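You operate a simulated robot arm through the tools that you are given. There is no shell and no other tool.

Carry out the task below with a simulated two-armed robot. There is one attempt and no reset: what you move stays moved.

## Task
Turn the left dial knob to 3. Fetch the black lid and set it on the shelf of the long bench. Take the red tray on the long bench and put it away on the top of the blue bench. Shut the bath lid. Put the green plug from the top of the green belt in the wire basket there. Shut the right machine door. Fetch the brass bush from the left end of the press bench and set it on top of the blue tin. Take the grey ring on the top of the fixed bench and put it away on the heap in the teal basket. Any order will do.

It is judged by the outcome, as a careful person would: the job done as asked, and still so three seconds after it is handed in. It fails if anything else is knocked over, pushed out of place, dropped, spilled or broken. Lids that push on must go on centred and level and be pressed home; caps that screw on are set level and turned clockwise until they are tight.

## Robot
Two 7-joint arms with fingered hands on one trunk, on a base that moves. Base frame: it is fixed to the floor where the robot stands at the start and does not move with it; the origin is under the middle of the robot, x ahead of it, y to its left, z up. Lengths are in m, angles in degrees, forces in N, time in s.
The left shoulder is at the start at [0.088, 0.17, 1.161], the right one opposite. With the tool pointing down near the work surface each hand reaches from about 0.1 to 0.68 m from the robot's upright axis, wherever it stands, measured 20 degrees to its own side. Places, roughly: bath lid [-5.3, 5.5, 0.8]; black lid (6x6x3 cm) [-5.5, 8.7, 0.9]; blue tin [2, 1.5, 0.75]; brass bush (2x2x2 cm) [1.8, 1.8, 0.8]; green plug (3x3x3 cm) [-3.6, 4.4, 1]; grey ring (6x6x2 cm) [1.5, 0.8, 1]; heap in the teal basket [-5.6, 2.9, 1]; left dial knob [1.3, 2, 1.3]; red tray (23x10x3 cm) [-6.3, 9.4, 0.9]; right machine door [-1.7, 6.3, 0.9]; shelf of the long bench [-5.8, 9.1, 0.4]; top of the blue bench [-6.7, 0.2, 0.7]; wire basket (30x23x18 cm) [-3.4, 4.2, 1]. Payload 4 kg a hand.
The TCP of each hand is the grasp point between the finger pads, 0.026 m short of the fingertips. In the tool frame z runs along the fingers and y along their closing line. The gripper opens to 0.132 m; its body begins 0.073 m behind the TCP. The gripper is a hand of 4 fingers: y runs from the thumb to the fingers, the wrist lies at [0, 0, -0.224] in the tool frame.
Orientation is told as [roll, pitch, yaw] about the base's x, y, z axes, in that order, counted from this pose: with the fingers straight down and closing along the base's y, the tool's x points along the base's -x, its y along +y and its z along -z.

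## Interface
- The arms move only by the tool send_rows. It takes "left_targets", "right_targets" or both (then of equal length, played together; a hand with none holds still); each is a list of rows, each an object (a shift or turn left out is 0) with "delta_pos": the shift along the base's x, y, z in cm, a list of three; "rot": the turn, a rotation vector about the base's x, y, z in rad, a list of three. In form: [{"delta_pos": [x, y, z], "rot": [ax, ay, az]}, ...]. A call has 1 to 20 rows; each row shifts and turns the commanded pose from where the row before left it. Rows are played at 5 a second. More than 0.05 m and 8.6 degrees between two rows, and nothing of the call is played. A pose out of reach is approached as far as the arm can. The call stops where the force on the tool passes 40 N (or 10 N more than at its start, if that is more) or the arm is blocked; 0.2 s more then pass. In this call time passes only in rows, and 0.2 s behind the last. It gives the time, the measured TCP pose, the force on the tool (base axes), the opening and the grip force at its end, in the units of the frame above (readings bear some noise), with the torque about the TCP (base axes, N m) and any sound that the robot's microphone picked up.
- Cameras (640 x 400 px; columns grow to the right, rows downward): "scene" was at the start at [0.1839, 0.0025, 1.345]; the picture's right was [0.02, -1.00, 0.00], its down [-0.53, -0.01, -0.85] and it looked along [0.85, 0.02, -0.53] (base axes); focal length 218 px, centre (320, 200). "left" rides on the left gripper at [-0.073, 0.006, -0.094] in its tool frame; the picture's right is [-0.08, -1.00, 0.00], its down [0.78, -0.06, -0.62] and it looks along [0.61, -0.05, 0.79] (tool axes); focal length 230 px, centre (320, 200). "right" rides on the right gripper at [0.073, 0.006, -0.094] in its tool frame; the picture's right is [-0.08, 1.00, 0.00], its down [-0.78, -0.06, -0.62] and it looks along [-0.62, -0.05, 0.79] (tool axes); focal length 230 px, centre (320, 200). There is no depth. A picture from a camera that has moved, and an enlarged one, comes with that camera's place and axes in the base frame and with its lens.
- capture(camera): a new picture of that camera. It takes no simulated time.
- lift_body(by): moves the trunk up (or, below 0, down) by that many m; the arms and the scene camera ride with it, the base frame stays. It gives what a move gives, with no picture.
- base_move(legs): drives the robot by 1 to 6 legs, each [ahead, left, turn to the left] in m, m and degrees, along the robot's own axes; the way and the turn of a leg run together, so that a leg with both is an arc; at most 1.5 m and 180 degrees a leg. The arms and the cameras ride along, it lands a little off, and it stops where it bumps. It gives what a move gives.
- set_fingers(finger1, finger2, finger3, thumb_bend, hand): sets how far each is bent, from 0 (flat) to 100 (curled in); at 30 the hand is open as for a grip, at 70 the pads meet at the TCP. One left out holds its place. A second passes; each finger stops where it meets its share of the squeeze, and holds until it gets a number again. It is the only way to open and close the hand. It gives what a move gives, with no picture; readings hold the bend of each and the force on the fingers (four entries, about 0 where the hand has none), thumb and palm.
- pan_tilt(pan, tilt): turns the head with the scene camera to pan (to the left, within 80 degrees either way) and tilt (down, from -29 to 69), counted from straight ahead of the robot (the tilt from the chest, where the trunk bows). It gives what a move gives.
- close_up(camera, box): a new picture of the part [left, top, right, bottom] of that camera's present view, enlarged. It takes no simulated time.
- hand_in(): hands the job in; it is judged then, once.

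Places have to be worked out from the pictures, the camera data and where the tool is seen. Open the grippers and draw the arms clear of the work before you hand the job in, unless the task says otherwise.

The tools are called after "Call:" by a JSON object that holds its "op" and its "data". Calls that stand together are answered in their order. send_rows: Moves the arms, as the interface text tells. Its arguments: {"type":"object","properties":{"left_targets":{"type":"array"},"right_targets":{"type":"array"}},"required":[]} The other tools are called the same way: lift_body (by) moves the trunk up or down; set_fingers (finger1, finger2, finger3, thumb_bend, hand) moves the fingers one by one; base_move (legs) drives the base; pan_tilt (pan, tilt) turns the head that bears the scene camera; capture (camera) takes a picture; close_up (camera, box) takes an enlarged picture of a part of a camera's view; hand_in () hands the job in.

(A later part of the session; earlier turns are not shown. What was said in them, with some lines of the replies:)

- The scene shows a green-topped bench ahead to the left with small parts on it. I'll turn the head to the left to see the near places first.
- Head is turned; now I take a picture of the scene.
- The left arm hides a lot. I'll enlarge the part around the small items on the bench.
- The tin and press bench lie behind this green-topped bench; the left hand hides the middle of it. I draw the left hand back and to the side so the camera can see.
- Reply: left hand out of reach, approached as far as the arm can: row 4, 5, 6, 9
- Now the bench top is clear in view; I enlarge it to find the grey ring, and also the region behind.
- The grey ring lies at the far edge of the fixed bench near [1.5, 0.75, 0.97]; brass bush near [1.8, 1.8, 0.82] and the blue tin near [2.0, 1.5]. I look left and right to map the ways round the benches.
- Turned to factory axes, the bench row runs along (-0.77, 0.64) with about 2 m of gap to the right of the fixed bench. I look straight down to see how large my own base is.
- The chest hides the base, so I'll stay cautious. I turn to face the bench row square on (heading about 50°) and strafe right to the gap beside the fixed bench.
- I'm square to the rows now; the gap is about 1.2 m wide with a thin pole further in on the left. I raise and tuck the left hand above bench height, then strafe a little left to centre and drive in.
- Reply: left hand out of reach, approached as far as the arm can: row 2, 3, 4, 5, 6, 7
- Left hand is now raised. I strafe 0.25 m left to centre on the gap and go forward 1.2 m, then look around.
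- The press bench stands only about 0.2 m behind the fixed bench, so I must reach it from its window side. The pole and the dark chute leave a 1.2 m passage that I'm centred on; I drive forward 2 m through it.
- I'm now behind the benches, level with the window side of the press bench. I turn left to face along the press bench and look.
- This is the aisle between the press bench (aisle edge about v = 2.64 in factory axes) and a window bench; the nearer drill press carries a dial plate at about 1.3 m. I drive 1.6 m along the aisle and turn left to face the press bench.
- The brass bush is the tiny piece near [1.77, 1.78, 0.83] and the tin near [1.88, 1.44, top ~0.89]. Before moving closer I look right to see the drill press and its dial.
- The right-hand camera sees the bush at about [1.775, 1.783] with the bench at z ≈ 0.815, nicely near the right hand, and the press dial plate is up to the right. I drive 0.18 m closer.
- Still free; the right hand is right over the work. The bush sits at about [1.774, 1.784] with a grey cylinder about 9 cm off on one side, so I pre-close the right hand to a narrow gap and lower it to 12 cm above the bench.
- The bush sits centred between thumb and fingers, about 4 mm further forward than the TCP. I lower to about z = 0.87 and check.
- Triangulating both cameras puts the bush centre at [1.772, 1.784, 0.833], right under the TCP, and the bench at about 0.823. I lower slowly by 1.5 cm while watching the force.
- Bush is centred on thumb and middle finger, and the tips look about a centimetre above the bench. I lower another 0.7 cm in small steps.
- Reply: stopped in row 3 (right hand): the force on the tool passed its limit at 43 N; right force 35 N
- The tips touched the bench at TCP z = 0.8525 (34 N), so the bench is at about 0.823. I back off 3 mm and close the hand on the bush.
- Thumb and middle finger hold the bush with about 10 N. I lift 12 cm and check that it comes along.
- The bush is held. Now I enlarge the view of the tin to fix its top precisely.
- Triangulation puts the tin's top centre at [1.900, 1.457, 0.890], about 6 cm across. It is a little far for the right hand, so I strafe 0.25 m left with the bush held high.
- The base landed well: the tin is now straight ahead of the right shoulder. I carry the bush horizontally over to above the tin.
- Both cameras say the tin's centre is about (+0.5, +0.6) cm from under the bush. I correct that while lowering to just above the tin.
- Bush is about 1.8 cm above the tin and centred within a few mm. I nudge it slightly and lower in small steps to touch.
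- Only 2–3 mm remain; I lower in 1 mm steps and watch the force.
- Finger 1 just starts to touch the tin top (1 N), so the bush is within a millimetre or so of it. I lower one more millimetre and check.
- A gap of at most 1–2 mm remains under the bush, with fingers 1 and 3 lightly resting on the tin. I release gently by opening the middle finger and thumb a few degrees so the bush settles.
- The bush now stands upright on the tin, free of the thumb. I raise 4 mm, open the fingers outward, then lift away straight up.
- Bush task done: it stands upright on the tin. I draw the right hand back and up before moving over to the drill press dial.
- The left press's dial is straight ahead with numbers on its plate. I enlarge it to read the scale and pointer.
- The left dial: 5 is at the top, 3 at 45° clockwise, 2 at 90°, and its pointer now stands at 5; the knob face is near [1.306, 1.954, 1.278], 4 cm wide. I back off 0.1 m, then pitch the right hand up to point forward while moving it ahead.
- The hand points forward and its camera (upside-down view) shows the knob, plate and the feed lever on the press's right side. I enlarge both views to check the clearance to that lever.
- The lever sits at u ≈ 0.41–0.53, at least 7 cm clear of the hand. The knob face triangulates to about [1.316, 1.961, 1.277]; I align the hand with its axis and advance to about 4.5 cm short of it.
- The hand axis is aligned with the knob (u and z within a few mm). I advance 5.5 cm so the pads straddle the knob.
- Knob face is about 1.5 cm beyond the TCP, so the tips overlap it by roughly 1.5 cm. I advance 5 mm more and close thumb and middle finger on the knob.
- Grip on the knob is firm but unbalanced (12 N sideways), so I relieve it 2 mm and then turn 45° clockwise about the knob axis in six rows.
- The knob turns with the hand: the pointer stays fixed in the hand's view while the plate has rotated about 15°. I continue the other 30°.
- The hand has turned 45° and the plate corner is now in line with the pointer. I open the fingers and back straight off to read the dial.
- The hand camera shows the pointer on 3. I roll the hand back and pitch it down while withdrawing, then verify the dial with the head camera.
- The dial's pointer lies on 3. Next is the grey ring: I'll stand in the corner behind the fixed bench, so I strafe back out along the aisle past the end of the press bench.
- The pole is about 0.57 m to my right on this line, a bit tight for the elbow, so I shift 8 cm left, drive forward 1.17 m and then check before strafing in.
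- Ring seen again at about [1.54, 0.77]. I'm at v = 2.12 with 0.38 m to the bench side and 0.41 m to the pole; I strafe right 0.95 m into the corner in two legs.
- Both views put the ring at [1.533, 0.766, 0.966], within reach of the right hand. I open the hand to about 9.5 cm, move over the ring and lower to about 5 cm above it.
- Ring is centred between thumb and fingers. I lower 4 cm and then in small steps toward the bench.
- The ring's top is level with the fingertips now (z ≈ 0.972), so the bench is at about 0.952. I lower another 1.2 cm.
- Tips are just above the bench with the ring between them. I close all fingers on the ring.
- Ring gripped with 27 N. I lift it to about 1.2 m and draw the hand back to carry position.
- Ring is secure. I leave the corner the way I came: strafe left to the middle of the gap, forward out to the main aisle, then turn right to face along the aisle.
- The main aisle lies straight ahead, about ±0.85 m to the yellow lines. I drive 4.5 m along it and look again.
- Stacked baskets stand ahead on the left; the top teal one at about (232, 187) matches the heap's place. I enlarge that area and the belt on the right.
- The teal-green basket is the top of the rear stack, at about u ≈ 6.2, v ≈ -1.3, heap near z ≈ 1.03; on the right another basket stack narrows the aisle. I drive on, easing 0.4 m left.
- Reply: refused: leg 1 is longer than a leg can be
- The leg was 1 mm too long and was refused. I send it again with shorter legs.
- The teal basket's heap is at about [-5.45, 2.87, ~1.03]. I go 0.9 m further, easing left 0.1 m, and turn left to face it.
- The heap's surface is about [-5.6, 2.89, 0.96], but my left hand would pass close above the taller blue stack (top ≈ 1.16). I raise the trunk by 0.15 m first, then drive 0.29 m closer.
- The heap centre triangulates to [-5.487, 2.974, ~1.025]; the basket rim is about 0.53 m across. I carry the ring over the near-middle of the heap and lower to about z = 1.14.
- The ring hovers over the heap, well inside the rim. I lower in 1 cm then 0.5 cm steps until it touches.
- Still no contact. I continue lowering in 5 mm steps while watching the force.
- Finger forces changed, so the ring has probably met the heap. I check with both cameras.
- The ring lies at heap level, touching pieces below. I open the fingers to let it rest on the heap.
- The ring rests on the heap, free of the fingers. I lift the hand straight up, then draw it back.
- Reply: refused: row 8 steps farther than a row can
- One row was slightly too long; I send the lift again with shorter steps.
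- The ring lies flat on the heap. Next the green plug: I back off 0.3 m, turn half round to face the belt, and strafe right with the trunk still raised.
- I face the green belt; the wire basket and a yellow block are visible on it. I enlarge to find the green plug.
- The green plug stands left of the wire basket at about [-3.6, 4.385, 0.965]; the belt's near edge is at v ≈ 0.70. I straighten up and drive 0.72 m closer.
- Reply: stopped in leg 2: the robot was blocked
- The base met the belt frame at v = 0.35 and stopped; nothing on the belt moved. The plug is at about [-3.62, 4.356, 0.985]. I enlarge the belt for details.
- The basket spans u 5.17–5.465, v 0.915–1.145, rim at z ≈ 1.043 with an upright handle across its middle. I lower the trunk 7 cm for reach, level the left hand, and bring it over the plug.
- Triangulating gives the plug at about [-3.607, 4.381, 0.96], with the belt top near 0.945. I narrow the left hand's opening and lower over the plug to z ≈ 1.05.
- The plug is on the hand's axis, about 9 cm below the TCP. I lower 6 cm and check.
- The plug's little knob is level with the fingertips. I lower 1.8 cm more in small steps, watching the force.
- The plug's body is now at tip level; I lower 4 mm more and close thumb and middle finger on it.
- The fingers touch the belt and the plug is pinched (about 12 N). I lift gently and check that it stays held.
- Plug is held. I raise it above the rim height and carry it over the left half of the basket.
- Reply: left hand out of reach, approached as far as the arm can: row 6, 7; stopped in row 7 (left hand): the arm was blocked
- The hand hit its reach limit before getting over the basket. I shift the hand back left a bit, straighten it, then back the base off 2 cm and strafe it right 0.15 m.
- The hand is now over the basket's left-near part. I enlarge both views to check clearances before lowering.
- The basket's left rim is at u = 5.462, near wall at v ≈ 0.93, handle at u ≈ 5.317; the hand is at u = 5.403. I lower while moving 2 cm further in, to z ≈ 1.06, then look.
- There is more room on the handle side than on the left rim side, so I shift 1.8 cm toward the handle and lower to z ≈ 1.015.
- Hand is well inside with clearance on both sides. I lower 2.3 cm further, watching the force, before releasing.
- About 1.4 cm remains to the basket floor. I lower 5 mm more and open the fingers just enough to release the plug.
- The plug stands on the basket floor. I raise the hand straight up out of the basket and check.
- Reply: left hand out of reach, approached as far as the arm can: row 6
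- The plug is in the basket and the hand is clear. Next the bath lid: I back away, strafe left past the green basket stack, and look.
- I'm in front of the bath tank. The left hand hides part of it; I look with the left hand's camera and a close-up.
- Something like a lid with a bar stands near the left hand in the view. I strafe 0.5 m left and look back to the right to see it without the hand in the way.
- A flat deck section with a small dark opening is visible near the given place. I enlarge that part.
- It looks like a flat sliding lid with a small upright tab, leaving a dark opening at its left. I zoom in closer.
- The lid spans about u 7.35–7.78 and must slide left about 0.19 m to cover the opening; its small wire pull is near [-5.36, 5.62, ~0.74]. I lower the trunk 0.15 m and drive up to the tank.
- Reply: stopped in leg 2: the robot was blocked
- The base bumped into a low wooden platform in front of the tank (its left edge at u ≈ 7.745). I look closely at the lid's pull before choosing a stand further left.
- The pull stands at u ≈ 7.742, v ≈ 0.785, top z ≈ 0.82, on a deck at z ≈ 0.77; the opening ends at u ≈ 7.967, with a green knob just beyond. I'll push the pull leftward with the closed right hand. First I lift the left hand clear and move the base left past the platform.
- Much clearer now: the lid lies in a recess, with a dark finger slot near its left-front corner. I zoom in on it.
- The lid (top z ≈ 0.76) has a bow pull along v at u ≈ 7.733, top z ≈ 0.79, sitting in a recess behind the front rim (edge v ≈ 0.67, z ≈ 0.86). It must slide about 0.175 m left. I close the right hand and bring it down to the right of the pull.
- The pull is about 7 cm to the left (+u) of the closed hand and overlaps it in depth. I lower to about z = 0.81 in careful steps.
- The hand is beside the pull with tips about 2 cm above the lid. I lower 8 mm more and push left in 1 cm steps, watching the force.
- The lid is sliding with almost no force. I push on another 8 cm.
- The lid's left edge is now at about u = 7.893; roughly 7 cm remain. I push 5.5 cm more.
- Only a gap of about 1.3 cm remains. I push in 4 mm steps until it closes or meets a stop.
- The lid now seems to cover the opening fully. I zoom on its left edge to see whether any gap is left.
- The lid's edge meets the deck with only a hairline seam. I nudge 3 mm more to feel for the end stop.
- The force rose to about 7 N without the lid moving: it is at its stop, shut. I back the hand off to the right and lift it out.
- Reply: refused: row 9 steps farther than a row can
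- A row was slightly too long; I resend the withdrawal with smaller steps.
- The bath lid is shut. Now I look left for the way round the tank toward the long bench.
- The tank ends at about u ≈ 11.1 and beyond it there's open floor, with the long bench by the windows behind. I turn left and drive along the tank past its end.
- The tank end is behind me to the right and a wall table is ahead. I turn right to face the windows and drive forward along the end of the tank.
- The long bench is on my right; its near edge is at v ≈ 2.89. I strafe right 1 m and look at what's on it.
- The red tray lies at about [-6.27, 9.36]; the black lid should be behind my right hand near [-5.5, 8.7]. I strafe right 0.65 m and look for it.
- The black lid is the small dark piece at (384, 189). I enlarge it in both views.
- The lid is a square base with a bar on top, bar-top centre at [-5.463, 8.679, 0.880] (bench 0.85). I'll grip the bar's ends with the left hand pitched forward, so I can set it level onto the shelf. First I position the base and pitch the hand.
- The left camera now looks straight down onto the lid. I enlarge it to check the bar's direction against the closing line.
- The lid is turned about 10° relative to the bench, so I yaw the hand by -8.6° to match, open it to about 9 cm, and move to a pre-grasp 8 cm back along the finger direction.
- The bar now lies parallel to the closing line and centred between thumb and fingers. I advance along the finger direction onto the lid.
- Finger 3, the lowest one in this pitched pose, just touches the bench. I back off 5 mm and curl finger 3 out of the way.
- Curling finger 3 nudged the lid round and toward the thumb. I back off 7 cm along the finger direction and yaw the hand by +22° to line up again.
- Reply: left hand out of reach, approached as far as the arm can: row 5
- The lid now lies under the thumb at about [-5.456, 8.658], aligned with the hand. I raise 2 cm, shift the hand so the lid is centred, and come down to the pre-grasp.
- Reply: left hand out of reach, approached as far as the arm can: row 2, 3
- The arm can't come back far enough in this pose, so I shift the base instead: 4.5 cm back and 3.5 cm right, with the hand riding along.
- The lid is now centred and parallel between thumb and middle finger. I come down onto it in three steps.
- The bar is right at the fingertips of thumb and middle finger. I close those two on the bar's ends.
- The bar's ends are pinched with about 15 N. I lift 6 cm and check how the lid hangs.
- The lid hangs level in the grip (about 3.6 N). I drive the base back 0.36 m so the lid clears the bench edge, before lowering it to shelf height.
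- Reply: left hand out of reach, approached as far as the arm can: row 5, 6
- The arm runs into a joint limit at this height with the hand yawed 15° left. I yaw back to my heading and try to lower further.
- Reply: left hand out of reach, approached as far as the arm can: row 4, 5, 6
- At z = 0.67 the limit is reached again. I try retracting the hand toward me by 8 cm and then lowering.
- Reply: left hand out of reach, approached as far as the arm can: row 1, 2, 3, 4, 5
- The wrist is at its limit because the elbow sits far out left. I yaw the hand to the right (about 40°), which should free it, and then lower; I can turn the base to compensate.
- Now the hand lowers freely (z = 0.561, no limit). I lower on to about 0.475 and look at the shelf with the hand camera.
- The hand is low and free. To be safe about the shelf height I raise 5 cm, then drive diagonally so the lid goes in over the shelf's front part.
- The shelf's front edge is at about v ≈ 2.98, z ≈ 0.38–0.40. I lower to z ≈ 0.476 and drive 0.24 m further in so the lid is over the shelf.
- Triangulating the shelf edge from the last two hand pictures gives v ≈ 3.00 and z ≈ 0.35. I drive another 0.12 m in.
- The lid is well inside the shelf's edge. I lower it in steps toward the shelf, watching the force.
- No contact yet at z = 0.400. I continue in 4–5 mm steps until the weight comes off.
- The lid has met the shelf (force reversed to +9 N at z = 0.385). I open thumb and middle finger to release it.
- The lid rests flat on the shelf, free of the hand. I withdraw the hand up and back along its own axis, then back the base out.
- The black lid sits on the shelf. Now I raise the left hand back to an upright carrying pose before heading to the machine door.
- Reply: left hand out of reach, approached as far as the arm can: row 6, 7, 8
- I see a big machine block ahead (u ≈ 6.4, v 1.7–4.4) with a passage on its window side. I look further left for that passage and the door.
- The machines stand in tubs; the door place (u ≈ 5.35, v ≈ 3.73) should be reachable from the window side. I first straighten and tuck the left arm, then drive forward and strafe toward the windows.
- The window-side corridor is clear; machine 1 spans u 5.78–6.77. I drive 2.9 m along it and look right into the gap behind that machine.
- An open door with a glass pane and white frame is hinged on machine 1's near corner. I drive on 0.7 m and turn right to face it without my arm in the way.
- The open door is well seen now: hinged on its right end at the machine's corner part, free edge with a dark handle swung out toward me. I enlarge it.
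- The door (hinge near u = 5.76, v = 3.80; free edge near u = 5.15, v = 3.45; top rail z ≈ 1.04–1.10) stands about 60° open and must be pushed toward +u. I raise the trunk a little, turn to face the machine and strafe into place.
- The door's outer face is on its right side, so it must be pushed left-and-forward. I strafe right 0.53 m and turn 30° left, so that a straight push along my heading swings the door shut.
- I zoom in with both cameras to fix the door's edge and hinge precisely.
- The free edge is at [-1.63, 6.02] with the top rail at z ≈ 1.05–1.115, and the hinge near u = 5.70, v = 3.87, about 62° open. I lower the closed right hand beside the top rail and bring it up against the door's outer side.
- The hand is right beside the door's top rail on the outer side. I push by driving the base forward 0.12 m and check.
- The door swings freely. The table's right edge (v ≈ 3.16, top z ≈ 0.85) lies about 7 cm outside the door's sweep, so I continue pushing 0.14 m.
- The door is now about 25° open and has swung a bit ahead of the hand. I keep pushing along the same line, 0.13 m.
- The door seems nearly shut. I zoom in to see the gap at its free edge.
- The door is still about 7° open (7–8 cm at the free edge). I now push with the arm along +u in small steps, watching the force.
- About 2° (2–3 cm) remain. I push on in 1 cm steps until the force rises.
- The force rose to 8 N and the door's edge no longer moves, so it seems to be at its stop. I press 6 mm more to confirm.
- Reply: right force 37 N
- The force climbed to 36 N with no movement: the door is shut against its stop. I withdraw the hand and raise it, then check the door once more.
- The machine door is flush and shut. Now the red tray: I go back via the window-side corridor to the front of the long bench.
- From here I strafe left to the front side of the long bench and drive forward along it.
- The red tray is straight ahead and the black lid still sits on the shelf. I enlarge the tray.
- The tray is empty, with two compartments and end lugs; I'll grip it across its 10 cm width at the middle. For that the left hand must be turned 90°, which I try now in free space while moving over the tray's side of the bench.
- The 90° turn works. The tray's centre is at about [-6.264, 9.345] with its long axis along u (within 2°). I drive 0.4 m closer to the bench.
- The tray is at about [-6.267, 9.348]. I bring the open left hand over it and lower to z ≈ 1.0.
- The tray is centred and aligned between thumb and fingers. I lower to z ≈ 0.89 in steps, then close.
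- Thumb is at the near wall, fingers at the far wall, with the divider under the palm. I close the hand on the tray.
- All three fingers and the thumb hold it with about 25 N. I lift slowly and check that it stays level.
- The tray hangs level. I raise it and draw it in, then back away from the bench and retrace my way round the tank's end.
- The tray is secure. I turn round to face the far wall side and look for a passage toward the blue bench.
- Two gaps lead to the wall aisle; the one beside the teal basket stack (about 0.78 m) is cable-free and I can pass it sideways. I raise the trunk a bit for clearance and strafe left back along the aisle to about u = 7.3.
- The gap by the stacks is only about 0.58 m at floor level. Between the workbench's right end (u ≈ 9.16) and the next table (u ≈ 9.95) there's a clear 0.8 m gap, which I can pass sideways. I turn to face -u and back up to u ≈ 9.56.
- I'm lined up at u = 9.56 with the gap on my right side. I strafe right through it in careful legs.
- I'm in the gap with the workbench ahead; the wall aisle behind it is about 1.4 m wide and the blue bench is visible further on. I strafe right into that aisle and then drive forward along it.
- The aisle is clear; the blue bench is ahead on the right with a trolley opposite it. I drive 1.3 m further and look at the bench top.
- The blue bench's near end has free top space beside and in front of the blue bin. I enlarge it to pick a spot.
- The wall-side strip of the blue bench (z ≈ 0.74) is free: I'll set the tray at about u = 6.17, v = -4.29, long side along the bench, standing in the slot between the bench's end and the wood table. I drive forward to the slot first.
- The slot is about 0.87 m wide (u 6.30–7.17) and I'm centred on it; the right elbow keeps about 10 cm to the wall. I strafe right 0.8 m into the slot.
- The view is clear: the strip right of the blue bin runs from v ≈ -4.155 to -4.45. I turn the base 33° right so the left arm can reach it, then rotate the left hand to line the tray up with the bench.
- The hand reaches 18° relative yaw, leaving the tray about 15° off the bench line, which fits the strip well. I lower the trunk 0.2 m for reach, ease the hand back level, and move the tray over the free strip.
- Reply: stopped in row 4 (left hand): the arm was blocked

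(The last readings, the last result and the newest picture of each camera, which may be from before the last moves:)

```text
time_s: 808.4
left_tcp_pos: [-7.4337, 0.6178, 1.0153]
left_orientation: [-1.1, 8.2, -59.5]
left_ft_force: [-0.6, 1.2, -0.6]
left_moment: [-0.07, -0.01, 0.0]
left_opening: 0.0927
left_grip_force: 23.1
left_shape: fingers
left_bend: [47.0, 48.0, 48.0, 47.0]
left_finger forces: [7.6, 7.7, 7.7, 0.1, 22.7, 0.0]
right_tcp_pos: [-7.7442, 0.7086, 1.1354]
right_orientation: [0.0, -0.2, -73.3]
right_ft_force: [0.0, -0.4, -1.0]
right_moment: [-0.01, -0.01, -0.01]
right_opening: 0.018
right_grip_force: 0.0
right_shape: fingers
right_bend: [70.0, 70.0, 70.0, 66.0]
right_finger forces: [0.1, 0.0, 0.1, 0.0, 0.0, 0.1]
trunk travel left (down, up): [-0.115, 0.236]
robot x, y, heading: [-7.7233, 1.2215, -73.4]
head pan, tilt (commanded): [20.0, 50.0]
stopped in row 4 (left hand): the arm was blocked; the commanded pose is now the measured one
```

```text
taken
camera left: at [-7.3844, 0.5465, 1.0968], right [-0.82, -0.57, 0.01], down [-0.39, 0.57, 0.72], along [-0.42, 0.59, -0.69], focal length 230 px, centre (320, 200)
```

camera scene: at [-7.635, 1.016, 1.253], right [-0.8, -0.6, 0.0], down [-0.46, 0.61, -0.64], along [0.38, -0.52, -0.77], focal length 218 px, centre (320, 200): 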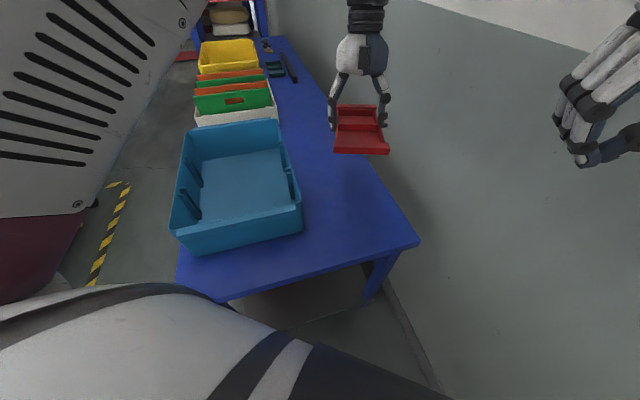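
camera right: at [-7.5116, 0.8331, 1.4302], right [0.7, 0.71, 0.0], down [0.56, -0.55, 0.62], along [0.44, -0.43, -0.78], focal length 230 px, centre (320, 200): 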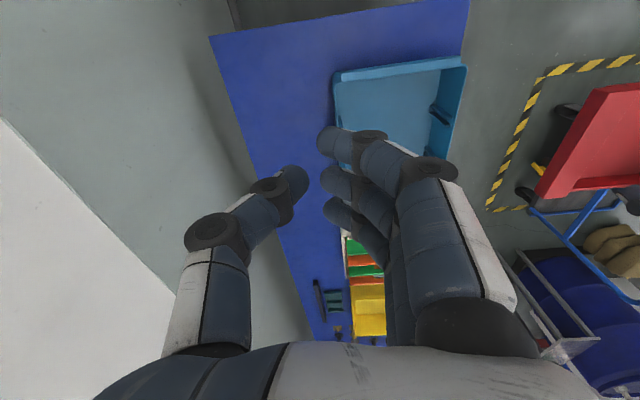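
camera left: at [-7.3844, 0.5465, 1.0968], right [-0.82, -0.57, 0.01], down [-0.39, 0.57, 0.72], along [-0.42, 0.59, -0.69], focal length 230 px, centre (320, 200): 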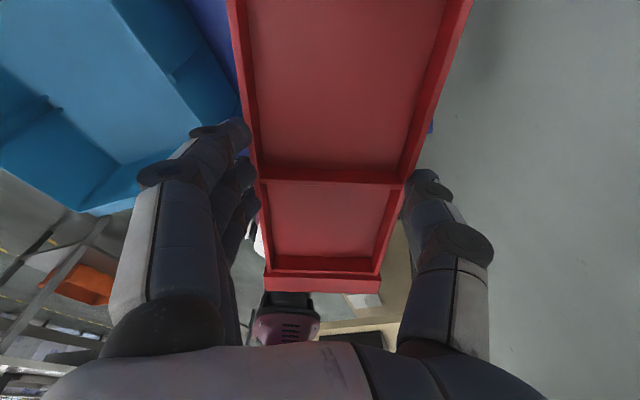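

The tray is over the strip but the arm is at a joint limit and the hand has tipped about 8°. I yaw back a little and level the hand again before lowering.

Call:
{"op": "send_rows", "data": {"left_targets": [{"rot": [-0.0615, -0.0363, -0.08]}, {"rot": [-0.0615, -0.0363, -0.08]}, {"rot": [0.01, -0.016, -0.03]}]}}

Call:
{"op": "capture", "data": {"camera": "scene"}}

```text
time_s: 809.2
left_tcp_pos: [-7.4228, 0.6172, 1.0147]
left_orientation: [-0.5, 0.8, -69.2]
left_ft_force: [-0.1, -0.8, -1.1]
left_moment: [0.02, -0.01, 0.02]
left_opening: 0.0927
left_grip_force: 22.3
left_shape: fingers
left_bend: [47.0, 48.0, 48.0, 47.0]
left_finger forces: [7.6, 7.7, 7.8, 0.0, 22.6, 0.1]
right_tcp_pos: [-7.7435, 0.7071, 1.1359]
right_orientation: [0.2, -0.2, -73.2]
right_ft_force: [-0.7, -0.5, -0.2]
right_moment: [0.04, -0.01, -0.02]
right_opening: 0.0176
right_grip_force: 0.1
right_shape: fingers
right_bend: [70.0, 70.0, 70.0, 66.0]
right_finger forces: [0.1, 0.0, 0.1, 0.0, 0.0, 0.0]
trunk travel left (down, up): [-0.115, 0.236]
robot x, y, heading: [-7.725, 1.2203, -73.6]
head pan, tilt (commanded): [20.0, 50.0]
```

```text
taken
camera scene: at [-7.6351, 1.0152, 1.2529], right [-0.8, -0.6, 0.0], down [-0.46, 0.61, -0.64], along [0.38, -0.51, -0.77], focal length 218 px, centre (320, 200)
```

scene: 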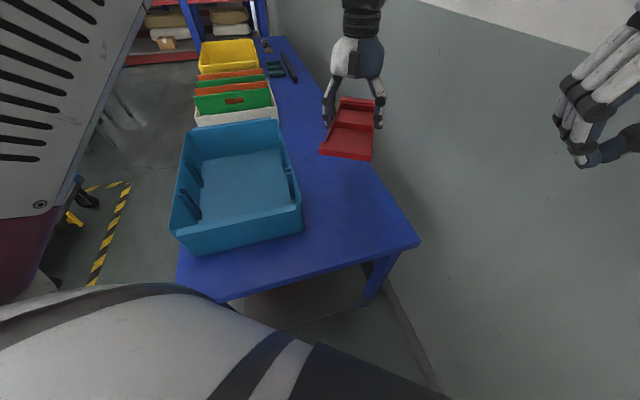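

The hand is level again with the tray over u = 6.08, v = -4.30. I lower it toward the bench top.

Call:
{"op": "send_rows", "data": {"left_targets": [{"delta_pos": [0, 0, -4]}, {"delta_pos": [0, 0, -4]}, {"delta_pos": [0, 0, -4]}, {"delta_pos": [0, 0, -4]}, {"delta_pos": [0, 0, -3]}]}}

Call:
{"op": "capture", "data": {"camera": "scene"}}

Call:
{"op": "capture", "data": {"camera": "left"}}

```text
time_s: 810.6
left_tcp_pos: [-7.4105, 0.6117, 0.8367]
left_orientation: [-1.6, -0.2, -67.0]
left_ft_force: [-0.2, 0.3, -0.8]
left_moment: [-0.03, -0.02, -0.01]
left_opening: 0.0927
left_grip_force: 22.7
left_shape: fingers
left_bend: [47.0, 48.0, 48.0, 47.0]
left_finger forces: [7.7, 7.7, 7.7, 0.1, 22.7, 0.0]
right_tcp_pos: [-7.7436, 0.7081, 1.1358]
right_orientation: [0.0, -0.3, -73.3]
right_ft_force: [0.5, -0.5, 0.4]
right_moment: [0.03, 0.01, -0.03]
right_opening: 0.0178
right_grip_force: 0.0
right_shape: fingers
right_bend: [70.0, 70.0, 70.0, 66.0]
right_finger forces: [0.0, 0.1, 0.0, 0.0, 0.0, 0.1]
trunk travel left (down, up): [-0.115, 0.236]
robot x, y, heading: [-7.7268, 1.2227, -73.2]
head pan, tilt (commanded): [20.0, 50.0]
stopped in row 5 (left hand): the arm was blocked; the commanded pose is now the measured one
```

```text
taken
camera scene: at [-7.6349, 1.0158, 1.2532], right [-0.8, -0.6, 0.0], down [-0.46, 0.61, -0.64], along [0.38, -0.52, -0.77], focal length 218 px, centre (320, 200)
```

scene: 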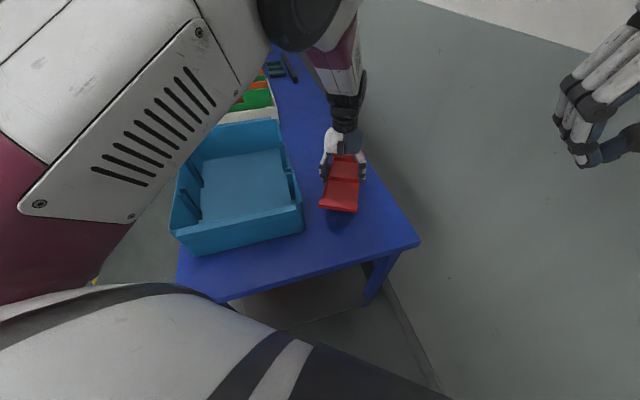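

```text
taken
camera left: at [-7.3745, 0.5474, 0.9291], right [-0.89, -0.46, 0.03], down [-0.35, 0.71, 0.61], along [-0.3, 0.53, -0.79], focal length 230 px, centre (320, 200)
```

left: 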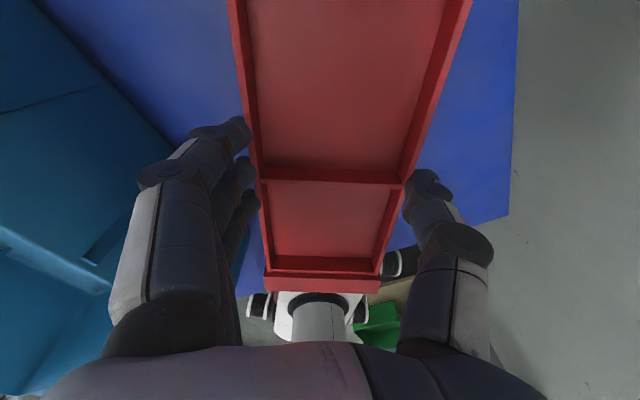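

The arm stopped at a joint limit with the tray about 5 cm above the bench. I yaw the hand a bit clockwise to free the joint and continue lowering.

Call:
{"op": "send_rows", "data": {"left_targets": [{"rot": [0, 0, -0.14]}, {"rot": [0, 0, -0.1]}, {"delta_pos": [0, 0, -1]}, {"delta_pos": [0, 0, -1]}, {"delta_pos": [0, 0, -1]}]}}

Call:
{"op": "capture", "data": {"camera": "scene"}}

```text
time_s: 811.8
left_tcp_pos: [-7.413, 0.6124, 0.8035]
left_orientation: [-1.4, -0.4, -81.0]
left_ft_force: [0.5, -0.4, -1.1]
left_moment: [0.0, -0.03, 0.02]
left_opening: 0.0925
left_grip_force: 23.1
left_shape: fingers
left_bend: [47.0, 48.0, 48.0, 47.0]
left_finger forces: [7.7, 7.6, 7.7, 0.0, 22.6, 0.1]
right_tcp_pos: [-7.7423, 0.708, 1.1348]
right_orientation: [0.2, -0.1, -73.4]
right_ft_force: [0.2, -0.3, 0.5]
right_moment: [-0.01, -0.03, 0.01]
right_opening: 0.0178
right_grip_force: 0.0
right_shape: fingers
right_bend: [70.0, 70.0, 70.0, 66.0]
right_finger forces: [0.0, 0.1, 0.0, 0.0, 0.1, 0.0]
trunk travel left (down, up): [-0.115, 0.236]
robot x, y, heading: [-7.7279, 1.2206, -73.3]
head pan, tilt (commanded): [20.0, 50.0]
```

```text
taken
camera scene: at [-7.6351, 1.0151, 1.2529], right [-0.8, -0.6, 0.0], down [-0.46, 0.61, -0.64], along [0.38, -0.51, -0.77], focal length 218 px, centre (320, 200)
```

scene: 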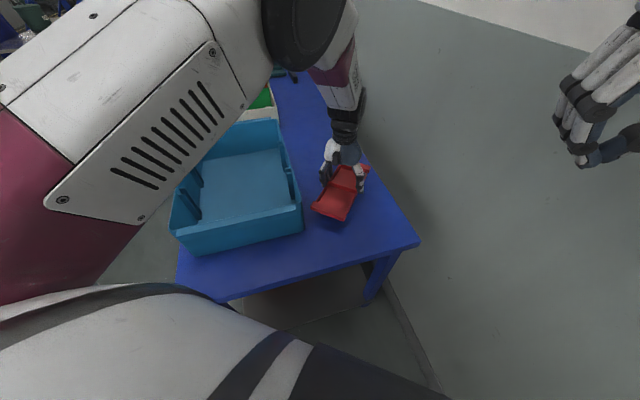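

It moves freely again; the tray fits within the strip. I lower the last 2 cm in small steps, watching the force.

Call:
{"op": "send_rows", "data": {"left_targets": [{"delta_pos": [0, 0, -0.7]}, {"delta_pos": [0, 0, -0.5]}, {"delta_pos": [0, 0, -0.4]}]}}

Call:
{"op": "close_up", "data": {"camera": "scene", "box": [260, 110, 420, 260]}}

```text
time_s: 812.6
left_tcp_pos: [-7.4133, 0.6109, 0.788]
left_orientation: [-1.4, -0.4, -81.0]
left_ft_force: [-0.5, -0.2, -0.7]
left_moment: [-0.01, -0.01, 0.05]
left_opening: 0.0924
left_grip_force: 22.7
left_shape: fingers
left_bend: [47.0, 48.0, 48.0, 47.0]
left_finger forces: [7.5, 7.6, 7.8, 0.1, 22.7, 0.0]
right_tcp_pos: [-7.7437, 0.708, 1.1346]
right_orientation: [0.0, -0.2, -73.4]
right_ft_force: [0.7, -1.0, -0.1]
right_moment: [0.0, 0.0, 0.01]
right_opening: 0.0179
right_grip_force: 0.2
right_shape: fingers
right_bend: [70.0, 70.0, 70.0, 66.0]
right_finger forces: [0.0, 0.0, 0.0, 0.1, 0.1, 0.0]
trunk travel left (down, up): [-0.115, 0.236]
robot x, y, heading: [-7.7243, 1.2215, -73.3]
head pan, tilt (commanded): [20.0, 50.0]
```

```text
2.67 times, centred on (340, 185) of scene
camera zoom: at [-7.6351, 1.0153, 1.2529], right [-0.8, -0.6, 0.0], down [-0.46, 0.61, -0.64], along [0.38, -0.51, -0.77], focal length 581 px, centre (267, 240)
```

zoom: 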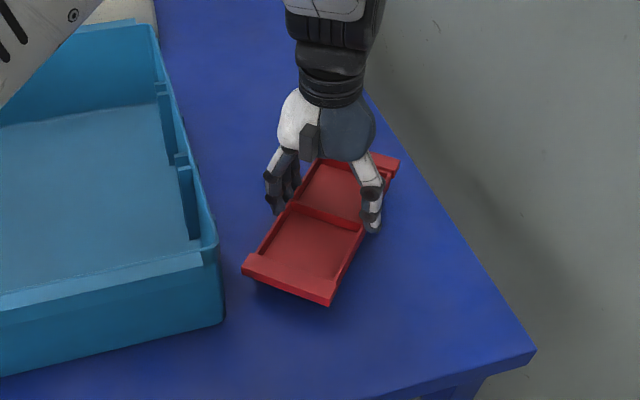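

Not yet down. The tray's corners are clear of the bin and about 4 cm inside the bench edge. I lower on in 3 mm steps.

Call:
{"op": "send_rows", "data": {"left_targets": [{"delta_pos": [0, 0, -0.3]}, {"delta_pos": [0, 0, -0.3]}, {"delta_pos": [0, 0, -0.3]}]}}

```text
time_s: 813.4
left_tcp_pos: [-7.412, 0.6128, 0.7802]
left_orientation: [-1.3, -0.3, -81.0]
left_ft_force: [0.0, 0.2, -0.4]
left_moment: [-0.01, 0.01, -0.01]
left_opening: 0.0924
left_grip_force: 22.8
left_shape: fingers
left_bend: [47.0, 48.0, 48.0, 47.0]
left_finger forces: [7.6, 7.7, 7.7, 0.0, 22.5, 0.0]
right_tcp_pos: [-7.7448, 0.7072, 1.1359]
right_orientation: [0.1, -0.3, -73.3]
right_ft_force: [-1.0, 0.9, 0.0]
right_moment: [-0.01, -0.01, -0.05]
right_opening: 0.018
right_grip_force: 0.0
right_shape: fingers
right_bend: [70.0, 70.0, 70.0, 66.0]
right_finger forces: [0.0, 0.0, 0.0, 0.0, 0.0, 0.0]
trunk travel left (down, up): [-0.115, 0.236]
robot x, y, heading: [-7.7261, 1.2191, -73.4]
head pan, tilt (commanded): [20.0, 50.0]
```

Still no contact; I continue in 3 mm steps.

Call:
{"op": "send_rows", "data": {"left_targets": [{"delta_pos": [0, 0, -0.3]}, {"delta_pos": [0, 0, -0.3]}, {"delta_pos": [0, 0, -0.3]}]}}

Call:
{"op": "close_up", "data": {"camera": "scene", "box": [290, 140, 400, 240]}}

```text
time_s: 814.2
left_tcp_pos: [-7.4128, 0.6116, 0.7702]
left_orientation: [-1.5, -0.4, -81.0]
left_ft_force: [-0.8, 0.3, -0.9]
left_moment: [-0.04, -0.01, 0.02]
left_opening: 0.0923
left_grip_force: 22.6
left_shape: fingers
left_bend: [47.0, 48.0, 48.0, 47.0]
left_finger forces: [7.6, 7.6, 7.7, 0.0, 22.6, 0.1]
right_tcp_pos: [-7.7435, 0.7094, 1.1356]
right_orientation: [0.1, -0.3, -73.2]
right_ft_force: [0.6, -0.5, 0.1]
right_moment: [-0.04, -0.02, 0.05]
right_opening: 0.0179
right_grip_force: 0.1
right_shape: fingers
right_bend: [70.0, 70.0, 70.0, 66.0]
right_finger forces: [0.0, 0.0, 0.0, 0.1, 0.0, 0.0]
trunk travel left (down, up): [-0.115, 0.236]
robot x, y, heading: [-7.7261, 1.2224, -73.2]
head pan, tilt (commanded): [20.0, 50.0]
```

```text
4.00 times, centred on (345, 190) of scene
camera zoom: at [-7.6351, 1.0153, 1.253], right [-0.8, -0.6, 0.0], down [-0.46, 0.61, -0.64], along [0.38, -0.52, -0.77], focal length 872 px, centre (220, 240)
```

zoom: 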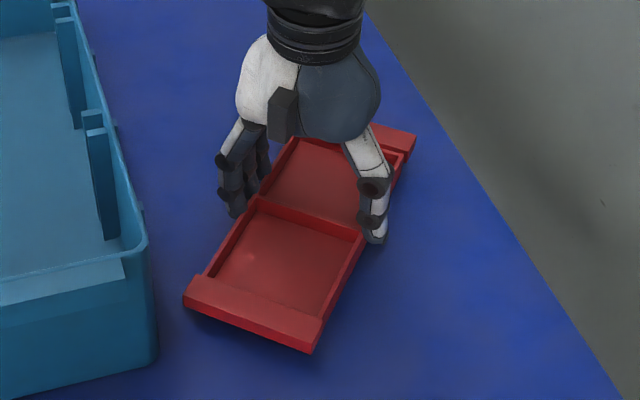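

The shadow shows it's close. I keep lowering in 4 mm steps.

Call:
{"op": "send_rows", "data": {"left_targets": [{"delta_pos": [0, 0, -0.4]}, {"delta_pos": [0, 0, -0.4]}, {"delta_pos": [0, 0, -0.4]}]}}

Call:
{"op": "send_rows", "data": {"left_targets": [{"delta_pos": [0, 0, -0.3]}, {"delta_pos": [0, 0, -0.3]}]}}

```text
time_s: 815.0
left_tcp_pos: [-7.4124, 0.6113, 0.7623]
left_orientation: [-1.3, -0.6, -81.1]
left_ft_force: [0.3, 1.0, 15.8]
left_moment: [0.16, -0.63, 0.05]
left_opening: 0.0925
left_grip_force: 24.8
left_shape: fingers
left_bend: [48.0, 48.0, 49.0, 47.0]
left_finger forces: [8.0, 8.2, 8.4, 0.0, 24.7, 0.0]
right_tcp_pos: [-7.7439, 0.7086, 1.1379]
right_orientation: [0.0, -0.4, -73.2]
right_ft_force: [-0.9, 0.2, -0.1]
right_moment: [-0.02, 0.03, -0.01]
right_opening: 0.0179
right_grip_force: 0.0
right_shape: fingers
right_bend: [70.0, 70.0, 70.0, 66.0]
right_finger forces: [0.1, 0.0, 0.0, 0.1, 0.0, 0.0]
trunk travel left (down, up): [-0.115, 0.236]
robot x, y, heading: [-7.7243, 1.2201, -73.3]
head pan, tilt (commanded): [20.0, 50.0]
```

```text
time_s: 815.6
left_tcp_pos: [-7.413, 0.6119, 0.7598]
left_orientation: [-1.3, -1.0, -81.1]
left_ft_force: [2.6, -0.4, 37.0]
left_moment: [0.0, 0.02, 0.01]
left_opening: 0.093
left_grip_force: 24.9
left_shape: fingers
left_bend: [48.0, 49.0, 49.0, 48.0]
left_finger forces: [8.3, 8.7, 8.5, 0.0, 25.8, 0.0]
right_tcp_pos: [-7.744, 0.7116, 1.1385]
right_orientation: [0.1, -0.6, -73.3]
right_ft_force: [0.0, 0.7, 0.8]
right_moment: [0.02, -0.02, 0.0]
right_opening: 0.018
right_grip_force: 0.1
right_shape: fingers
right_bend: [70.0, 70.0, 70.0, 66.0]
right_finger forces: [0.0, 0.1, 0.1, 0.1, 0.0, 0.1]
trunk travel left (down, up): [-0.115, 0.236]
robot x, y, heading: [-7.7239, 1.2211, -73.2]
head pan, tilt (commanded): [20.0, 50.0]
```

The tray is firmly on the bench (37 N at z = 0.76). I ease up 4 mm and open the fingers.

Call:
{"op": "send_rows", "data": {"left_targets": [{"delta_pos": [0, 0, 0.4]}]}}

Call:
{"op": "set_fingers", "data": {"hand": "left", "finger1": 36, "finger2": 36, "finger3": 36, "thumb_bend": 36}}

Call:
{"op": "close_up", "data": {"camera": "scene", "box": [270, 120, 410, 250]}}

Call:
{"op": "capture", "data": {"camera": "left"}}

```text
time_s: 816.0
left_tcp_pos: [-7.413, 0.6125, 0.7606]
left_orientation: [-1.4, -0.6, -81.0]
left_ft_force: [4.7, -6.8, 28.3]
left_moment: [-0.19, 0.0, 0.05]
left_opening: 0.093
left_grip_force: 25.6
left_shape: fingers
left_bend: [48.0, 49.0, 49.0, 48.0]
left_finger forces: [8.6, 9.3, 8.7, 0.0, 24.8, 0.0]
right_tcp_pos: [-7.7446, 0.7093, 1.1377]
right_orientation: [0.1, -0.3, -73.3]
right_ft_force: [-0.1, 0.7, 0.3]
right_moment: [0.0, -0.02, -0.01]
right_opening: 0.0177
right_grip_force: 0.1
right_shape: fingers
right_bend: [70.0, 70.0, 70.0, 66.0]
right_finger forces: [0.1, 0.0, 0.0, 0.1, 0.1, 0.0]
trunk travel left (down, up): [-0.115, 0.236]
robot x, y, heading: [-7.7237, 1.2208, -73.4]
head pan, tilt (commanded): [20.0, 50.0]
```

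```text
time_s: 817.0
left_tcp_pos: [-7.4135, 0.6117, 0.7577]
left_orientation: [-1.4, -0.4, -81.1]
left_ft_force: [0.2, -0.2, 0.3]
left_moment: [0.02, -0.01, 0.01]
left_opening: 0.1167
left_grip_force: 0.0
left_shape: fingers
left_bend: [36.0, 36.0, 36.0, 36.0]
left_finger forces: [0.1, 0.1, 0.0, 0.1, 0.1, 0.2]
right_tcp_pos: [-7.7435, 0.7078, 1.1352]
right_orientation: [0.1, -0.2, -73.3]
right_ft_force: [-0.3, -0.1, 0.6]
right_moment: [0.0, 0.0, -0.02]
right_opening: 0.0179
right_grip_force: 0.0
right_shape: fingers
right_bend: [70.0, 70.0, 70.0, 66.0]
right_finger forces: [0.0, 0.0, 0.1, 0.0, 0.0, 0.0]
trunk travel left (down, up): [-0.115, 0.236]
robot x, y, heading: [-7.726, 1.2218, -73.2]
head pan, tilt (commanded): [20.0, 50.0]
```

```text
3.08 times, centred on (340, 185) of scene
camera zoom: at [-7.6352, 1.0155, 1.253], right [-0.8, -0.6, 0.0], down [-0.46, 0.61, -0.64], along [0.38, -0.52, -0.77], focal length 671 px, centre (258, 246)
```

zoom: 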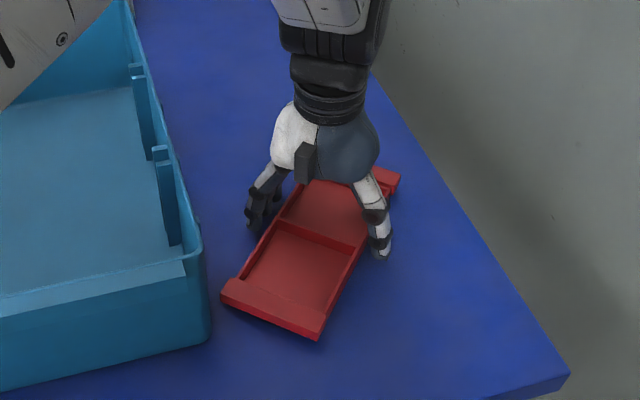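

```text
taken
camera left: at [-7.3946, 0.5409, 0.8503], right [-0.97, -0.23, 0.03], down [-0.17, 0.77, 0.61], along [-0.16, 0.59, -0.79], focal length 230 px, centre (320, 200)
```

left: 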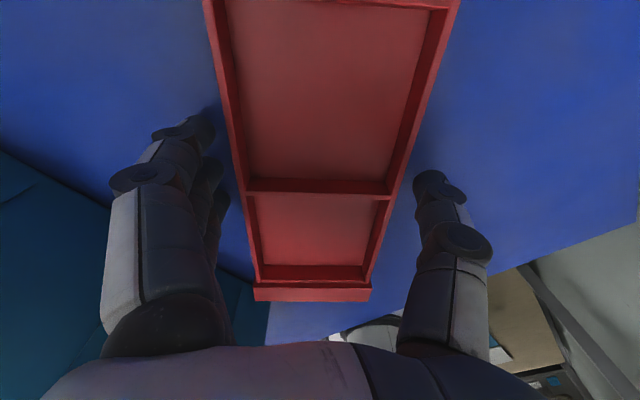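

The tray rests flat on the blue bench. I raise the hand straight up and away.

Call:
{"op": "send_rows", "data": {"left_targets": [{"delta_pos": [0, 0, 1]}, {"delta_pos": [0, 0, 2]}, {"delta_pos": [0, 0, 4]}, {"delta_pos": [0, 0, 4]}, {"delta_pos": [0, 0, 4]}, {"delta_pos": [0, 0, 4]}, {"delta_pos": [0, 0, 4]}, {"delta_pos": [0, 0, 4]}, {"delta_pos": [0, 0, 4]}]}}

Call:
{"op": "capture", "data": {"camera": "scene"}}

Call:
{"op": "close_up", "data": {"camera": "scene", "box": [240, 100, 440, 260]}}

```text
time_s: 819.0
left_tcp_pos: [-7.4125, 0.6134, 1.0683]
left_orientation: [-1.5, -0.3, -81.1]
left_ft_force: [0.4, -0.9, 0.8]
left_moment: [0.0, 0.01, -0.01]
left_opening: 0.1166
left_grip_force: 0.0
left_shape: fingers
left_bend: [36.0, 36.0, 36.0, 36.0]
left_finger forces: [0.0, 0.0, 0.0, 0.0, 0.1, 0.0]
right_tcp_pos: [-7.744, 0.7082, 1.1362]
right_orientation: [0.1, -0.4, -73.4]
right_ft_force: [0.1, 0.1, 0.3]
right_moment: [0.0, 0.0, -0.02]
right_opening: 0.0178
right_grip_force: 0.1
right_shape: fingers
right_bend: [70.0, 70.0, 70.0, 66.0]
right_finger forces: [0.0, 0.0, 0.0, 0.0, 0.1, 0.0]
trunk travel left (down, up): [-0.115, 0.236]
robot x, y, heading: [-7.7272, 1.2237, -73.3]
head pan, tilt (commanded): [20.0, 50.0]
```

```text
taken
camera scene: at [-7.6344, 1.016, 1.2537], right [-0.8, -0.6, 0.0], down [-0.46, 0.61, -0.65], along [0.39, -0.52, -0.76], focal length 218 px, centre (320, 200)
```

scene: 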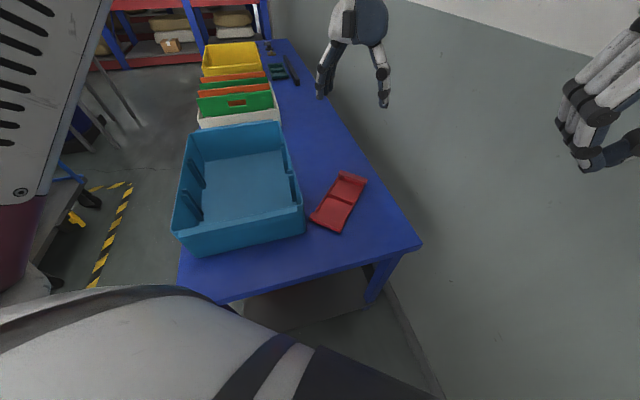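

```text
2.50 times, centred on (340, 180) of scene
camera zoom: at [-7.6344, 1.016, 1.2537], right [-0.8, -0.6, 0.0], down [-0.46, 0.61, -0.65], along [0.39, -0.52, -0.76], focal length 545 px, centre (270, 250)
```

zoom: 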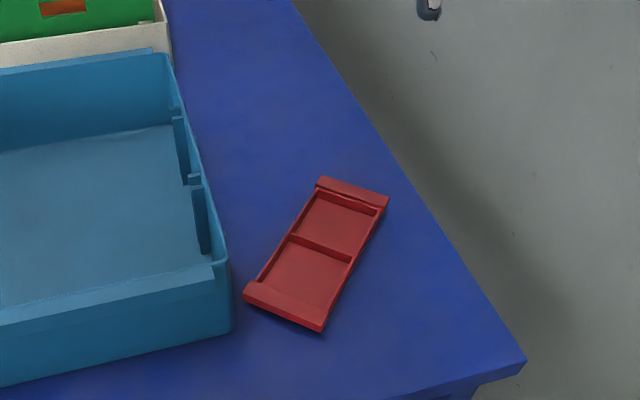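

All eight jobs are done. I open both hands, raise the trunk, and back out of the slot so the arms are clear of the work.

Call:
{"op": "set_fingers", "data": {"hand": "right", "finger1": 30, "finger2": 30, "finger3": 30, "thumb_bend": 30}}

Call:
{"op": "set_fingers", "data": {"hand": "left", "finger1": 30, "finger2": 30, "finger3": 30, "thumb_bend": 30}}

Call:
{"op": "lift_body", "data": {"by": 0.18}}

Call:
{"op": "base_move", "data": {"legs": [[0, 0, 33], [0, 0.4, 0], [0, 0.4, 0]]}}

Call:
{"op": "pan_tilt", "data": {"pan": -45, "tilt": 40}}

Call:
{"op": "capture", "data": {"camera": "scene"}}

```text
time_s: 820.0
left_tcp_pos: [-7.4124, 0.6131, 1.0678]
left_orientation: [-1.4, -0.4, -81.1]
left_ft_force: [1.1, -0.1, 1.1]
left_moment: [-0.02, 0.03, 0.0]
left_opening: 0.1166
left_grip_force: 0.1
left_shape: fingers
left_bend: [36.0, 36.0, 36.0, 36.0]
left_finger forces: [0.0, 0.0, 0.0, 0.0, 0.1, 0.0]
right_tcp_pos: [-7.7433, 0.7081, 1.1356]
right_orientation: [0.0, -0.3, -73.3]
right_ft_force: [-0.2, -0.2, 0.5]
right_moment: [-0.01, -0.01, -0.01]
right_opening: 0.1358
right_grip_force: 0.0
right_shape: fingers
right_bend: [30.0, 30.0, 30.0, 30.0]
right_finger forces: [0.0, 0.0, 0.0, 0.0, 0.0, 0.0]
trunk travel left (down, up): [-0.115, 0.236]
robot x, y, heading: [-7.723, 1.2192, -73.4]
head pan, tilt (commanded): [20.0, 50.0]
```

```text
time_s: 821.0
left_tcp_pos: [-7.4126, 0.6123, 1.0681]
left_orientation: [-1.4, -0.3, -81.0]
left_ft_force: [0.3, -0.4, 0.0]
left_moment: [-0.01, -0.01, -0.03]
left_opening: 0.1354
left_grip_force: 0.1
left_shape: fingers
left_bend: [30.0, 30.0, 30.0, 30.0]
left_finger forces: [0.0, 0.0, 0.1, 0.0, 0.0, 0.0]
right_tcp_pos: [-7.7428, 0.707, 1.1358]
right_orientation: [0.1, -0.3, -73.3]
right_ft_force: [1.5, -0.5, 0.2]
right_moment: [0.01, -0.01, 0.0]
right_opening: 0.1357
right_grip_force: 0.0
right_shape: fingers
right_bend: [30.0, 30.0, 30.0, 30.0]
right_finger forces: [0.0, 0.0, 0.0, 0.1, 0.0, 0.0]
trunk travel left (down, up): [-0.115, 0.236]
robot x, y, heading: [-7.7277, 1.2177, -73.1]
head pan, tilt (commanded): [20.0, 50.0]
```

```text
time_s: 823.0
left_tcp_pos: [-7.4135, 0.6128, 1.2472]
left_orientation: [-1.5, -0.3, -80.9]
left_ft_force: [-0.1, -0.4, -0.1]
left_moment: [-0.02, 0.02, 0.03]
left_opening: 0.1359
left_grip_force: 0.0
left_shape: fingers
left_bend: [30.0, 30.0, 30.0, 30.0]
left_finger forces: [0.1, 0.0, 0.0, 0.0, 0.1, 0.0]
right_tcp_pos: [-7.7428, 0.7081, 1.3162]
right_orientation: [0.0, -0.2, -73.3]
right_ft_force: [0.4, -0.5, 0.4]
right_moment: [0.0, 0.01, -0.01]
right_opening: 0.1359
right_grip_force: 0.1
right_shape: fingers
right_bend: [30.0, 30.0, 30.0, 30.0]
right_finger forces: [0.1, 0.0, 0.0, 0.0, 0.0, 0.0]
trunk travel left (down, up): [-0.295, 0.056]
robot x, y, heading: [-7.7258, 1.223, -73.2]
head pan, tilt (commanded): [20.0, 50.0]
```

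```text
time_s: 832.2
left_tcp_pos: [-6.6144, 1.4873, 1.2468]
left_orientation: [-1.4, -0.4, -48.0]
left_ft_force: [-1.3, 0.3, 0.0]
left_moment: [-0.01, 0.0, 0.0]
left_opening: 0.1357
left_grip_force: 0.1
left_shape: fingers
left_bend: [30.0, 30.0, 30.0, 30.0]
left_finger forces: [0.1, 0.0, 0.1, 0.1, 0.0, 0.0]
right_tcp_pos: [-6.9438, 1.3892, 1.3165]
right_orientation: [0.0, -0.3, -40.3]
right_ft_force: [-0.3, -0.1, 0.0]
right_moment: [-0.03, -0.02, 0.04]
right_opening: 0.1355
right_grip_force: 0.1
right_shape: fingers
right_bend: [30.0, 30.0, 30.0, 30.0]
right_finger forces: [0.0, 0.0, 0.0, 0.1, 0.0, 0.1]
trunk travel left (down, up): [-0.295, 0.056]
robot x, y, heading: [-7.2085, 1.8276, -40.4]
head pan, tilt (commanded): [20.0, 50.0]
```

```text
time_s: 833.6
left_tcp_pos: [-6.6163, 1.4883, 1.2475]
left_orientation: [-1.4, -0.3, -48.0]
left_ft_force: [0.6, -0.3, 0.4]
left_moment: [0.0, -0.02, -0.01]
left_opening: 0.1357
left_grip_force: 0.1
left_shape: fingers
left_bend: [30.0, 30.0, 30.0, 30.0]
left_finger forces: [0.0, 0.0, 0.0, 0.0, 0.0, 0.0]
right_tcp_pos: [-6.9454, 1.3883, 1.3153]
right_orientation: [0.1, -0.2, -40.4]
right_ft_force: [0.8, -0.2, 0.6]
right_moment: [-0.01, 0.03, 0.02]
right_opening: 0.1358
right_grip_force: 0.1
right_shape: fingers
right_bend: [30.0, 30.0, 30.0, 30.0]
right_finger forces: [0.0, 0.0, 0.0, 0.0, 0.0, 0.0]
trunk travel left (down, up): [-0.295, 0.056]
robot x, y, heading: [-7.2066, 1.8316, -40.3]
head pan, tilt (commanded): [-45.0, 40.0]
```

```text
taken
camera scene: at [-7.1697, 1.7183, 1.4551], right [-1.0, -0.08, 0.0], down [-0.05, 0.64, -0.77], along [0.06, -0.76, -0.64], focal length 218 px, centre (320, 200)
```

scene: 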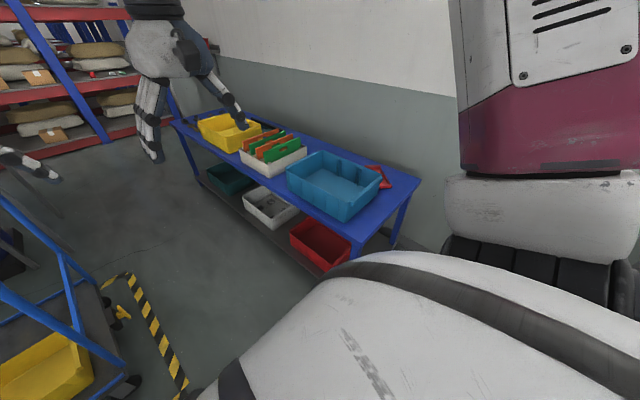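

The tray stands behind the blue bin, and nothing else on the bench has moved. Both hands are open and clear. Every job was checked by picture when it was finished, so I hand in.

Call:
{"op": "hand_in", "data": {}}

```text
The job is handed in.
```

I did all eight jobs and handed the job in. I checked each one by camera when I finished it. I didn't go back for a second look at the earlier ones before handing in.

| Job | Result |
|---|---|
| Left dial knob | Turned from 5 to 3; the pointer is within a few degrees of the 3. |
| Brass bush | Standing upright on top of the blue tin. |
| Grey ring | Lying flat on the heap in the teal basket. |
| Green plug | Standing on the floor of the wire basket. |
| Bath lid | Slid shut against its stop. |
| Black lid | Flat on the shelf of the long bench, a few centimetres in from the front edge. |
| Right machine door | Shut; it held firm when I pressed it. |
| Red tray | Flat on top of the blue bench, between the blue bin and the wall, at an angle to the bench edge. |

Three things happened along the way:
- **Teal basket:** opening my fingers to release the ring pushed one block in the heap about a centimetre.
- **Black lid:** I nudged it round on the bench while getting hold of it, before moving it to the shelf.
- **Base contact:** the base touched the green belt's frame and the low platform by the bath and stopped. Nothing appeared to move either time.

I left the robot in the aisle by the blue bench, with both hands open and the arms clear.
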